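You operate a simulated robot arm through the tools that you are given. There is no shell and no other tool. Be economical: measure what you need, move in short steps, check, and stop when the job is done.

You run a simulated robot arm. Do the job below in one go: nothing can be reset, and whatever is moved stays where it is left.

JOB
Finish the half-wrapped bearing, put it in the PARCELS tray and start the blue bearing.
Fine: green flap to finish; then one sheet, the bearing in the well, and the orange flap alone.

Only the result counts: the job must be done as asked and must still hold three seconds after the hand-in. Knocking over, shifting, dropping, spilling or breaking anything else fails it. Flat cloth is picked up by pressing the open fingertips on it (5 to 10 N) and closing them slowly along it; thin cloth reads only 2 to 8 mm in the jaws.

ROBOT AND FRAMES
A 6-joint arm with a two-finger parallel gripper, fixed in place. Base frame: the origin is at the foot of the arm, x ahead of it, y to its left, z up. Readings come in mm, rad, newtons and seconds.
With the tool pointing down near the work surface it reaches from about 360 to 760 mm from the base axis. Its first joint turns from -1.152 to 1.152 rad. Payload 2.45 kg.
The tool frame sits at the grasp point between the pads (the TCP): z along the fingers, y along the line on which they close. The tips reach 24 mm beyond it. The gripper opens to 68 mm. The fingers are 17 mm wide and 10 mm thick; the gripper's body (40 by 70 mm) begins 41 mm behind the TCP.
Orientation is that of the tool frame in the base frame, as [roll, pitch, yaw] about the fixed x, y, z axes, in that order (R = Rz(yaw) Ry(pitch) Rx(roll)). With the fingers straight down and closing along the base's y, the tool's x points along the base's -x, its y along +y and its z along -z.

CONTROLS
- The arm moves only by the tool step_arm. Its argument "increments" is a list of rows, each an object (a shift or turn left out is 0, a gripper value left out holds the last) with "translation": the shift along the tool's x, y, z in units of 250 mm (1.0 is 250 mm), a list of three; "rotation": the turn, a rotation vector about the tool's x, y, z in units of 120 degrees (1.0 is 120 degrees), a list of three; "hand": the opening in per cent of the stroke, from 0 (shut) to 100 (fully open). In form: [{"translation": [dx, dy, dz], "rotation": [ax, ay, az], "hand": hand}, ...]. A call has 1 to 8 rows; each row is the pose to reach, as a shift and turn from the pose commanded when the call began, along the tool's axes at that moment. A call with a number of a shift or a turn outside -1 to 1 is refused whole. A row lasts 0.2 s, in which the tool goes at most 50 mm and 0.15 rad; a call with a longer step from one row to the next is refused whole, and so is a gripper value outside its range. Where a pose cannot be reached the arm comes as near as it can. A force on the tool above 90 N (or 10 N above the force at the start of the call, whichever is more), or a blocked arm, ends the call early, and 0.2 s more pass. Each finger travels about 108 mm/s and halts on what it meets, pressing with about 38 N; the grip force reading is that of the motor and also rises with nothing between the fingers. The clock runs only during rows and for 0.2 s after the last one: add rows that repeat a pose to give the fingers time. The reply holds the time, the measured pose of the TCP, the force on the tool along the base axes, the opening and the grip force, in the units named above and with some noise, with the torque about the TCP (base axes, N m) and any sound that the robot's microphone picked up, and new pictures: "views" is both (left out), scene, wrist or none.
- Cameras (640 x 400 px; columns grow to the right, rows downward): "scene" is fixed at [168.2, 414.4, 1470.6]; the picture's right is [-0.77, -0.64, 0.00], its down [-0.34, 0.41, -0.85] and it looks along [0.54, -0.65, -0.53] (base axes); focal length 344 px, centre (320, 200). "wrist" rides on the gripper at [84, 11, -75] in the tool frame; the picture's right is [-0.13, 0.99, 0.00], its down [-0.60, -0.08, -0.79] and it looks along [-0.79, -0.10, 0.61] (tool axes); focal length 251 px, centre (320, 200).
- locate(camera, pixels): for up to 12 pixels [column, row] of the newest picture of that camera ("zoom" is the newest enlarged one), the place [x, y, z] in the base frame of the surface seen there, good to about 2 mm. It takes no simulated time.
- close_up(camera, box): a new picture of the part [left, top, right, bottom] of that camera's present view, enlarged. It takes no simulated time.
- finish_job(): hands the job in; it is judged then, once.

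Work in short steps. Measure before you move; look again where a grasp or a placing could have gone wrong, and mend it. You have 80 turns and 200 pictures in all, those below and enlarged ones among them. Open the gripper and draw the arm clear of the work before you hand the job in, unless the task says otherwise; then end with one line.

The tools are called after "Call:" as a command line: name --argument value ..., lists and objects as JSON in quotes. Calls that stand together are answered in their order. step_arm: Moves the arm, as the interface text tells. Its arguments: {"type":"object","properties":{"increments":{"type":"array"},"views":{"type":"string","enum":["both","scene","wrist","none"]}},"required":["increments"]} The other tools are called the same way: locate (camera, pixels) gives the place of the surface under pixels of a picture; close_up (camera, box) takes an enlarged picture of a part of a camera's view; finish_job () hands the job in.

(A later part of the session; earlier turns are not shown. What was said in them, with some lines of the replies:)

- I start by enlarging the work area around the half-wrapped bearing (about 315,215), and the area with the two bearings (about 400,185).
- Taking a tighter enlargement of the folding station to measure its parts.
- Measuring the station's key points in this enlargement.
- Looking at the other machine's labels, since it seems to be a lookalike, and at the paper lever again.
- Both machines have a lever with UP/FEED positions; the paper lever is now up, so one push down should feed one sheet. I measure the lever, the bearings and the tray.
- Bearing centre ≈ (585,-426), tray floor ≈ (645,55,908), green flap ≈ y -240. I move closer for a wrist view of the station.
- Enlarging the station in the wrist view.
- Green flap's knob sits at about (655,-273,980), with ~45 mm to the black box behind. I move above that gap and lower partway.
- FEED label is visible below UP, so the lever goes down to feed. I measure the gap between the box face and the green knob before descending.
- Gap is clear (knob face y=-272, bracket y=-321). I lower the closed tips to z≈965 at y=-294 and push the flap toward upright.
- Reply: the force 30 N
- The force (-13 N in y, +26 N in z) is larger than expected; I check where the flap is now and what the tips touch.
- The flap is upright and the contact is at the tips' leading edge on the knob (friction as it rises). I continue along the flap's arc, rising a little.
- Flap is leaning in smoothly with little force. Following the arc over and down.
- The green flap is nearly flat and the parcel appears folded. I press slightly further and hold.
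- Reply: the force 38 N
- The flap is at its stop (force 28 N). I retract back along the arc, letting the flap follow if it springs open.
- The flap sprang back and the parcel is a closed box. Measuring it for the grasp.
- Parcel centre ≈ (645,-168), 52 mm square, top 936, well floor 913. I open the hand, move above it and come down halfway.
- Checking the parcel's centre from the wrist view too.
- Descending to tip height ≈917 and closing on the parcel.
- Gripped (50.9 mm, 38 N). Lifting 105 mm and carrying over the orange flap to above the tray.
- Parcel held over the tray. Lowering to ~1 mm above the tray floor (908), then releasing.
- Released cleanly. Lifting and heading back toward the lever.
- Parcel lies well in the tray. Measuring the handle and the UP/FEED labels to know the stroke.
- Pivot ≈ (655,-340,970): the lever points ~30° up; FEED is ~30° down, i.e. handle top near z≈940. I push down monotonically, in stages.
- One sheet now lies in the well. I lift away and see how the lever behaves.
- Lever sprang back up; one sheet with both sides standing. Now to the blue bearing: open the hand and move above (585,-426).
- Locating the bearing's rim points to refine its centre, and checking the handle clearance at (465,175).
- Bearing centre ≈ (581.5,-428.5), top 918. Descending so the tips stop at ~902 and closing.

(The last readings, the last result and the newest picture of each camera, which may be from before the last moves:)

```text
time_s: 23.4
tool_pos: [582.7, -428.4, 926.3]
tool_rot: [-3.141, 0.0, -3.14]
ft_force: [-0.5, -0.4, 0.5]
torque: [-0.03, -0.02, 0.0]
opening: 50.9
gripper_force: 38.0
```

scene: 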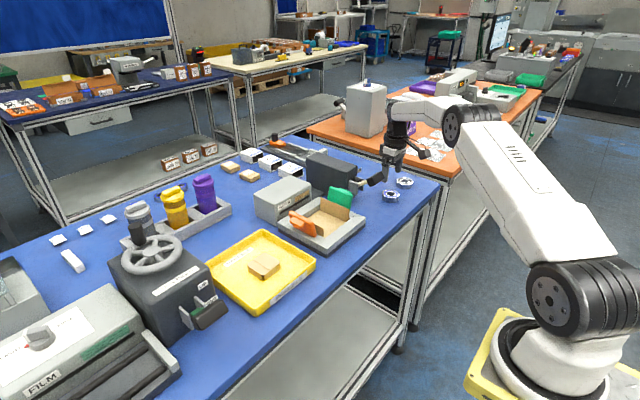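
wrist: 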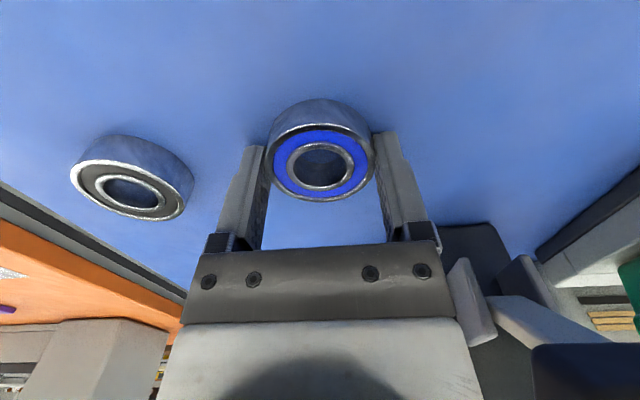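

Gripped at 50.9 mm. Lifting straight up well above the lever handle and carrying over the well.

Call:
step_arm --increments '[{"translation": [0, 0, -0.16]}, {"translation": [0, 0, -0.34]}, {"translation": [0, 0, -0.52]}, {"translation": [0, 0, -0.68]}, {"translation": [-0.04, 0.17, -0.7]}, {"translation": [-0.08, 0.35, -0.7]}, {"translation": [-0.12, 0.53, -0.7]}, {"translation": [-0.16, 0.71, -0.7]}]' --views "none"

Call:
step_arm --increments '[{"translation": [-0.06, 0.18, 0]}, {"translation": [-0.089, 0.326, 0.05]}, {"translation": [-0.089, 0.326, 0.2]}, {"translation": [-0.089, 0.326, 0.3]}, {"translation": [-0.089, 0.326, 0.3]}]' --views "both"

Call:
close_up --camera "scene" --box '[250, 140, 400, 250]'

```text
time_s: 25.2
tool_pos: [621.8, -251.9, 1101.1]
tool_rot: [-3.141, 0.0, 3.142]
ft_force: [0.3, 0.7, -0.9]
torque: [-0.03, 0.03, -0.01]
opening: 50.8
gripper_force: 38.3
```

```text
time_s: 26.4
tool_pos: [645.0, -169.5, 1025.1]
tool_rot: [-3.141, 0.0, -3.141]
ft_force: [-0.1, -0.3, -1.0]
torque: [0.01, 0.0, -0.02]
opening: 50.7
gripper_force: 38.1
```

scene: 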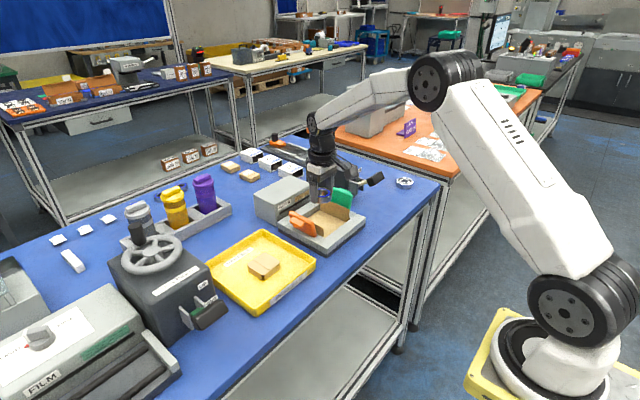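
wrist: 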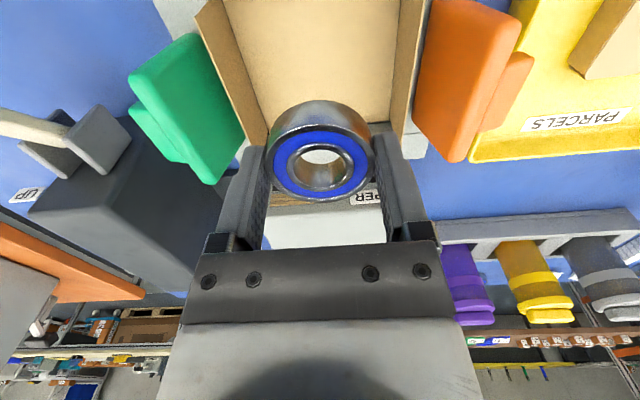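

```text
3.64 times, centred on (325, 195) of scene
```

zoom: 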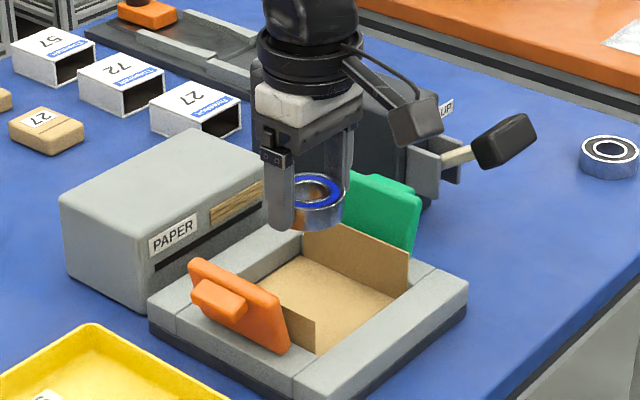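

Checking the standing paper walls' positions before lowering between them.

Call:
locate --camera "wrist" --pixels '[[197, 15], [255, 140], [225, 15], [268, 110], [432, 10], [405, 130], [398, 60], [300, 40], [380, 120]]'

```text
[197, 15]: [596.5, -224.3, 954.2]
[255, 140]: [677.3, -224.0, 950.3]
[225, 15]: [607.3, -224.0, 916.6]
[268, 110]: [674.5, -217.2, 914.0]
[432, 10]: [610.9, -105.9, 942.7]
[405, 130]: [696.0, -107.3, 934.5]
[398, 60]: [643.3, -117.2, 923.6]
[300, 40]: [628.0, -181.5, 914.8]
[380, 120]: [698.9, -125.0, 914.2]
```

Walls stand at y≈-222 and -108, plenty of room. Lowering the bearing to the sheet (TCP ≈941) and opening gently.

Call:
step_arm --increments '[{"translation": [0, 0.006, 0.15]}, {"translation": [0, 0.006, 0.27]}, {"translation": [0, 0.006, 0.32]}, {"translation": [0, 0.006, 0.333]}, {"translation": [0, 0.006, 0.335]}, {"translation": [0, 0.006, 0.335], "hand": 80}, {"translation": [0, 0.006, 0.335], "hand": 90}, {"translation": [0, 0.006, 0.335], "hand": 90}]' --views "wrist"

```text
time_s: 28.2
tool_pos: [644.0, -170.2, 942.6]
tool_rot: [3.141, 0.001, -3.141]
ft_force: [0.3, 0.4, -0.9]
torque: [0.01, 0.02, -0.02]
opening: 61.2
gripper_force: 0.2
```

wrist: 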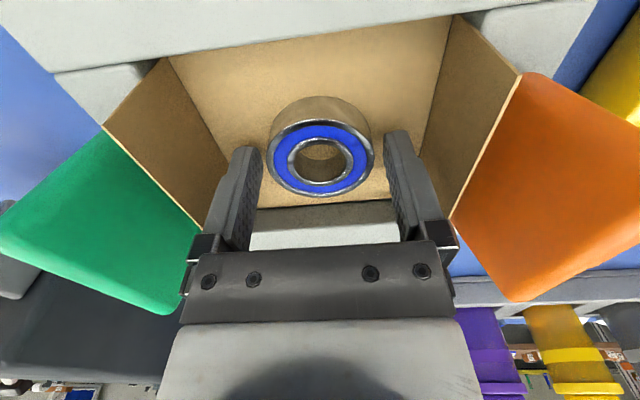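

Bearing released at the well's centre. Lifting, closing the hand and moving above the outer side of the orange flap.

Call:
step_arm --increments '[{"translation": [0, 0, -0.1]}, {"translation": [0, 0, -0.28]}, {"translation": [0, 0, -0.46]}, {"translation": [0, 0.14, -0.5], "hand": 0}, {"translation": [0, 0.32, -0.5]}, {"translation": [0, 0.5, -0.46]}, {"translation": [0, 0.52, -0.44]}]' --views "both"

Call:
close_up --camera "scene" --box '[250, 150, 370, 260]'

```text
time_s: 29.8
tool_pos: [644.6, -40.1, 1053.8]
tool_rot: [-3.142, 0.0, -3.141]
ft_force: [0.8, 0.3, 0.2]
torque: [0.0, 0.02, -0.01]
opening: 0.0
gripper_force: 24.1
```

scene: 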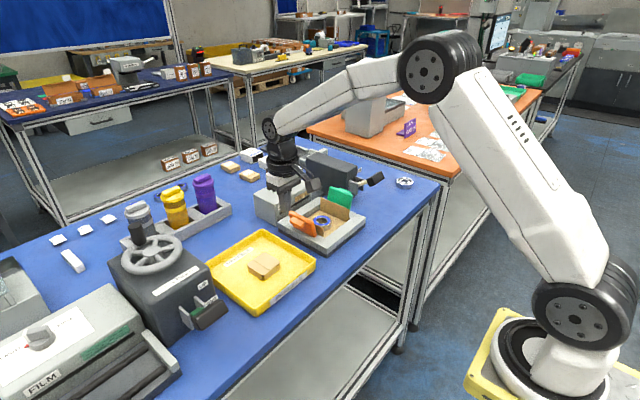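
wrist: 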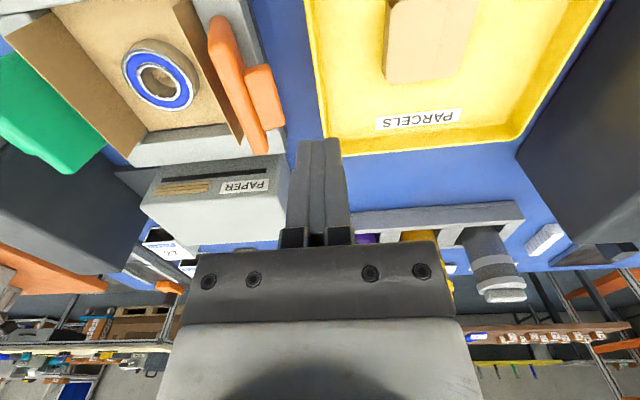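

```text
3.64 times, centred on (310, 205) of scene
```

zoom: 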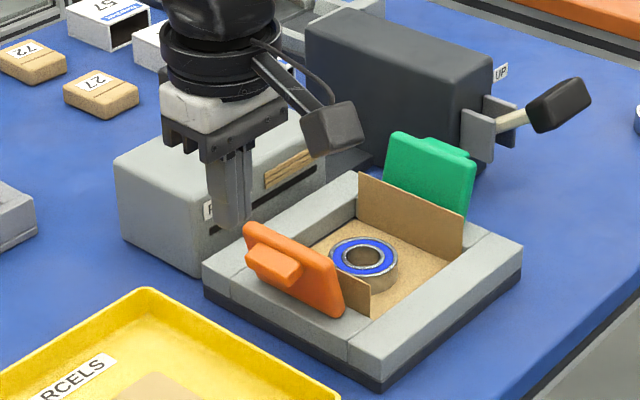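

Bearing sits on the sheet. Measuring the orange knob before pushing.

Call:
locate --camera "wrist" --pixels '[[280, 100], [270, 75], [278, 125], [225, 30], [262, 150], [245, 90], [160, 70], [315, 60]]'

```text
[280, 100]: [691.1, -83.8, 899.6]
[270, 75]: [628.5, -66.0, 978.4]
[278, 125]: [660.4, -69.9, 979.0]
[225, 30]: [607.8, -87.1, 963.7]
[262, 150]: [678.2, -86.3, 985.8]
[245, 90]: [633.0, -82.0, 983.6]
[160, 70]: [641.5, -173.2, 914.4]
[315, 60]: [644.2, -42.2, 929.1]
```

Orange knob face is at y≈-66, mirroring the green one. I use the mirrored arc path, rising earlier this time.

Call:
step_arm --increments '[{"translation": [0, -0.01, 0.13]}, {"translation": [0, -0.01, 0.256]}, {"translation": [0, -0.08, 0.252]}, {"translation": [0, -0.12, 0.236]}, {"translation": [0, -0.156, 0.216]}, {"translation": [0, -0.186, 0.2]}, {"translation": [0, -0.216, 0.196]}, {"translation": [0, -0.246, 0.196]}]' --views "scene"

Call:
close_up --camera "scene" --box '[250, 150, 370, 260]'

```text
time_s: 31.6
tool_pos: [644.3, -101.6, 1003.0]
tool_rot: [3.141, 0.001, 3.141]
ft_force: [0.0, 0.9, 0.3]
torque: [0.02, 0.01, 0.0]
opening: 0.0
gripper_force: 23.8
```

scene: 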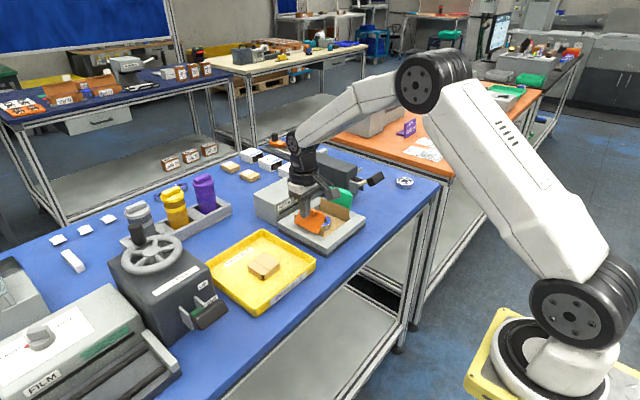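

```text
3.64 times, centred on (310, 205) of scene
```

zoom: 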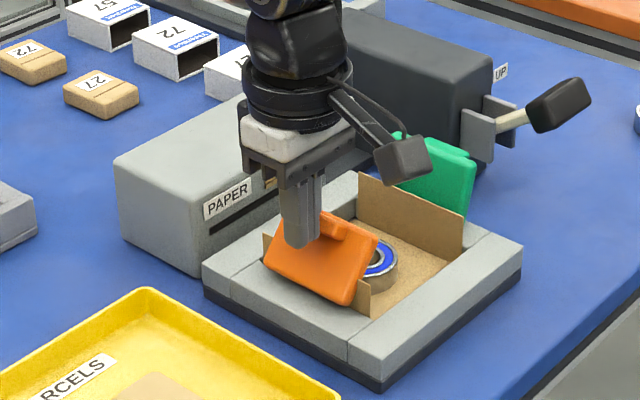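

Flap is leaning in with low force. Continuing over and down on the mirrored arc.

Call:
step_arm --increments '[{"translation": [0, -0.055, 0.0]}, {"translation": [0, -0.09, 0.015]}, {"translation": [0, -0.12, 0.04]}, {"translation": [0, -0.14, 0.065]}, {"translation": [0, -0.15, 0.085]}, {"translation": [0, -0.158, 0.106]}, {"translation": [0, -0.158, 0.116]}, {"translation": [0, -0.158, 0.116]}]' --views "scene"

Call:
close_up --camera "scene" --box '[250, 150, 370, 260]'

```text
time_s: 33.4
tool_pos: [643.6, -139.4, 972.9]
tool_rot: [-3.141, 0.001, 3.141]
ft_force: [2.0, 1.4, 1.2]
torque: [0.01, -0.02, 0.02]
opening: 0.0
gripper_force: 23.4
```

scene: 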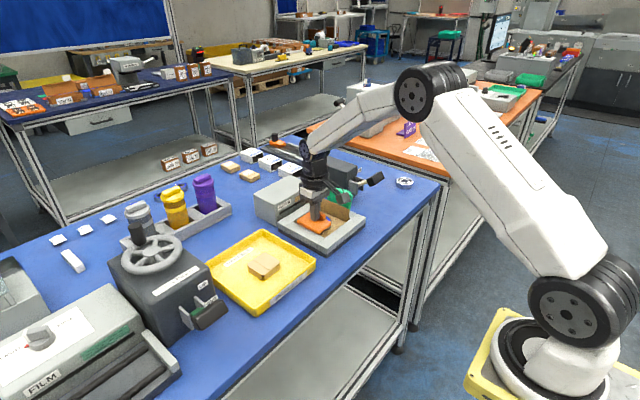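

```text
3.64 times, centred on (310, 205) of scene
```

zoom: 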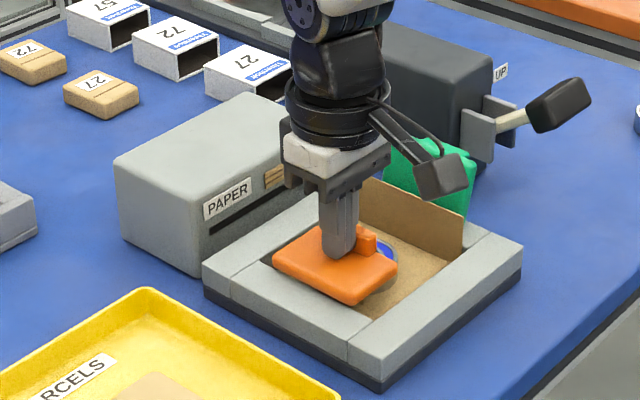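

Nearly flat but not at the stop (force ~1 N). Pressing a few mm more.

Call:
step_arm --increments '[{"translation": [0, 0, 0.012]}, {"translation": [0, 0, 0.024]}, {"translation": [0, 0, 0.034]}, {"translation": [0, 0, 0.034]}]' --views "scene"

Call:
close_up --camera "scene" --box '[250, 150, 370, 260]'

```text
time_s: 34.4
tool_pos: [642.6, -141.5, 971.1]
tool_rot: [-3.139, 0.004, -3.141]
ft_force: [-25.0, 7.8, 52.3]
torque: [0.38, 0.71, -0.02]
opening: 0.1
gripper_force: 22.7
```

scene: 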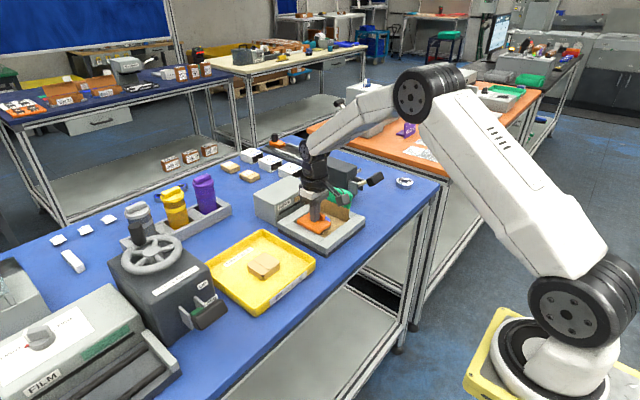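

```text
3.64 times, centred on (310, 205) of scene
```

zoom: 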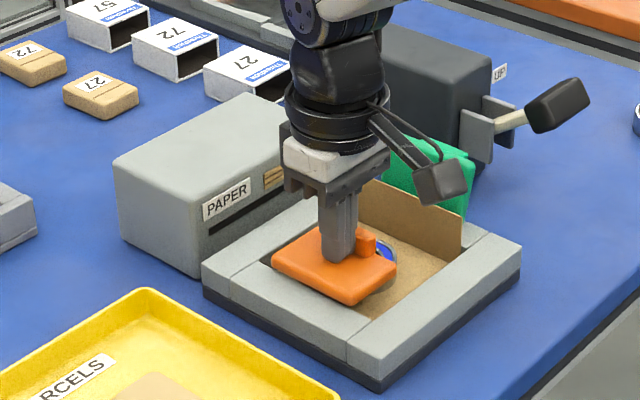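

At its stop (52 N). Retracting up and back along the arc so the flap can spring open.

Call:
step_arm --increments '[{"translation": [0, 0.0, -0.05]}, {"translation": [0, 0.02, -0.11]}, {"translation": [0, 0.08, -0.16]}, {"translation": [0, 0.18, -0.18]}, {"translation": [0, 0.3, -0.18]}, {"translation": [0, 0.4, -0.22]}, {"translation": [0, 0.4, -0.38]}, {"translation": [0.1, 0.4, -0.52]}]' --views "both"

Call:
close_up --camera "scene" --box '[250, 150, 370, 260]'

```text
time_s: 36.2
tool_pos: [618.6, -37.7, 1097.3]
tool_rot: [3.141, -0.002, 3.141]
ft_force: [0.0, 1.3, 0.6]
torque: [-0.02, -0.02, -0.02]
opening: 0.1
gripper_force: 23.8
```

scene: 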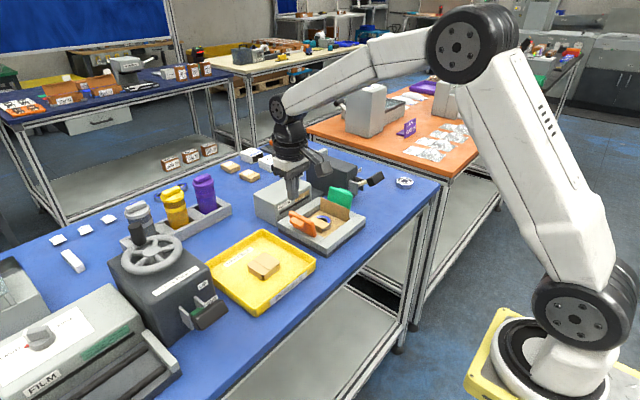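
wrist: 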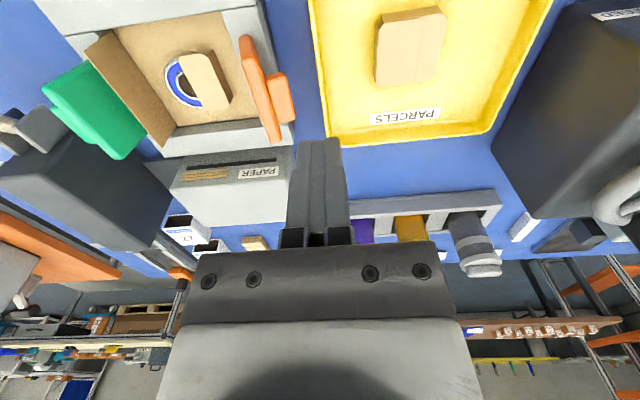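

```text
3.64 times, centred on (310, 205) of scene
```

zoom: 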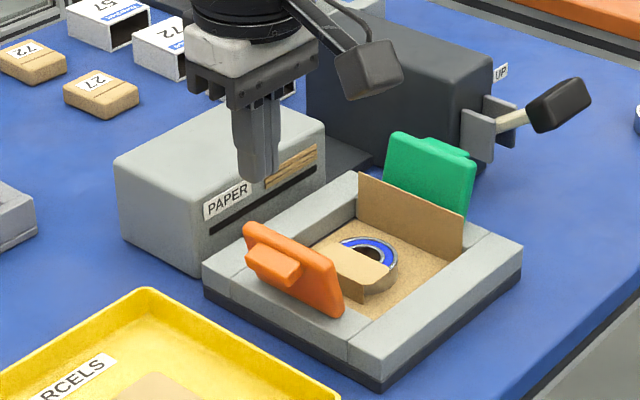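

The blue bearing now looks just as the green one did: orange side folded, green side standing, flaps open, lever up. I open the hand and draw the arm back clear.

Call:
step_arm --increments '[{"translation": [0.12, 0, -0.12], "hand": 100}, {"translation": [0.28, 0, -0.2]}, {"translation": [0.44, 0, -0.28]}, {"translation": [0.6, 0, -0.36]}, {"translation": [0.7, 0, -0.44]}, {"translation": [0.7, 0, -0.44]}]' --views "scene"

Call:
close_up --camera "scene" --box '[200, 140, 430, 310]'

```text
time_s: 37.6
tool_pos: [444.3, -39.7, 1207.6]
tool_rot: [-3.142, 0.002, -3.141]
ft_force: [-0.5, -0.4, -0.4]
torque: [-0.02, 0.01, 0.05]
opening: 68.0
gripper_force: 0.0
```

scene: 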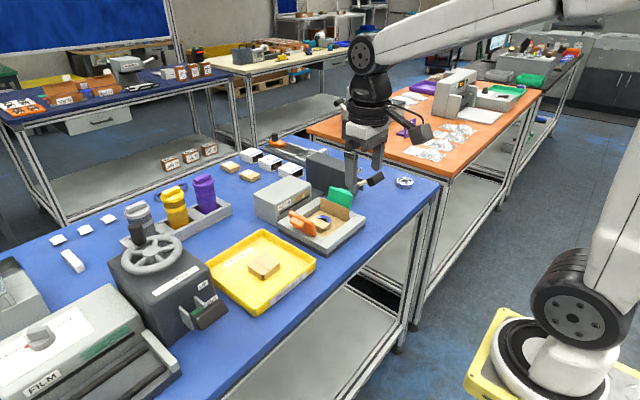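

```text
2.35 times, centred on (315, 225) of scene
```

zoom: 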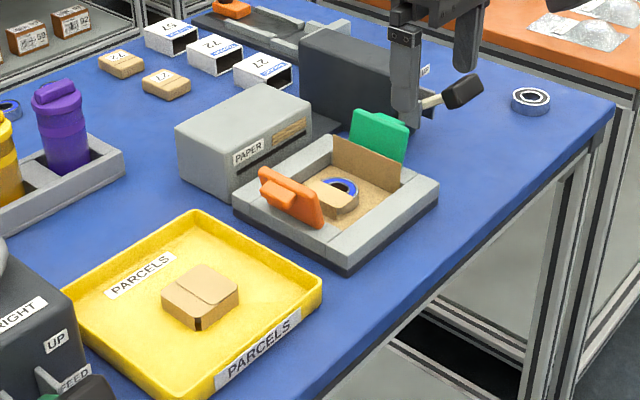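

Everything is in place: the parcel is in the tray, the blue bearing is half-wrapped, and the arm is clear with the hand open. Handing in.

Call:
finish_job

```text
The job is handed in.
```

The first bearing is fully wrapped and in the PARCELS tray, and the blue bearing is on one fresh sheet in the well with only the orange flap folded; the job is handed in.
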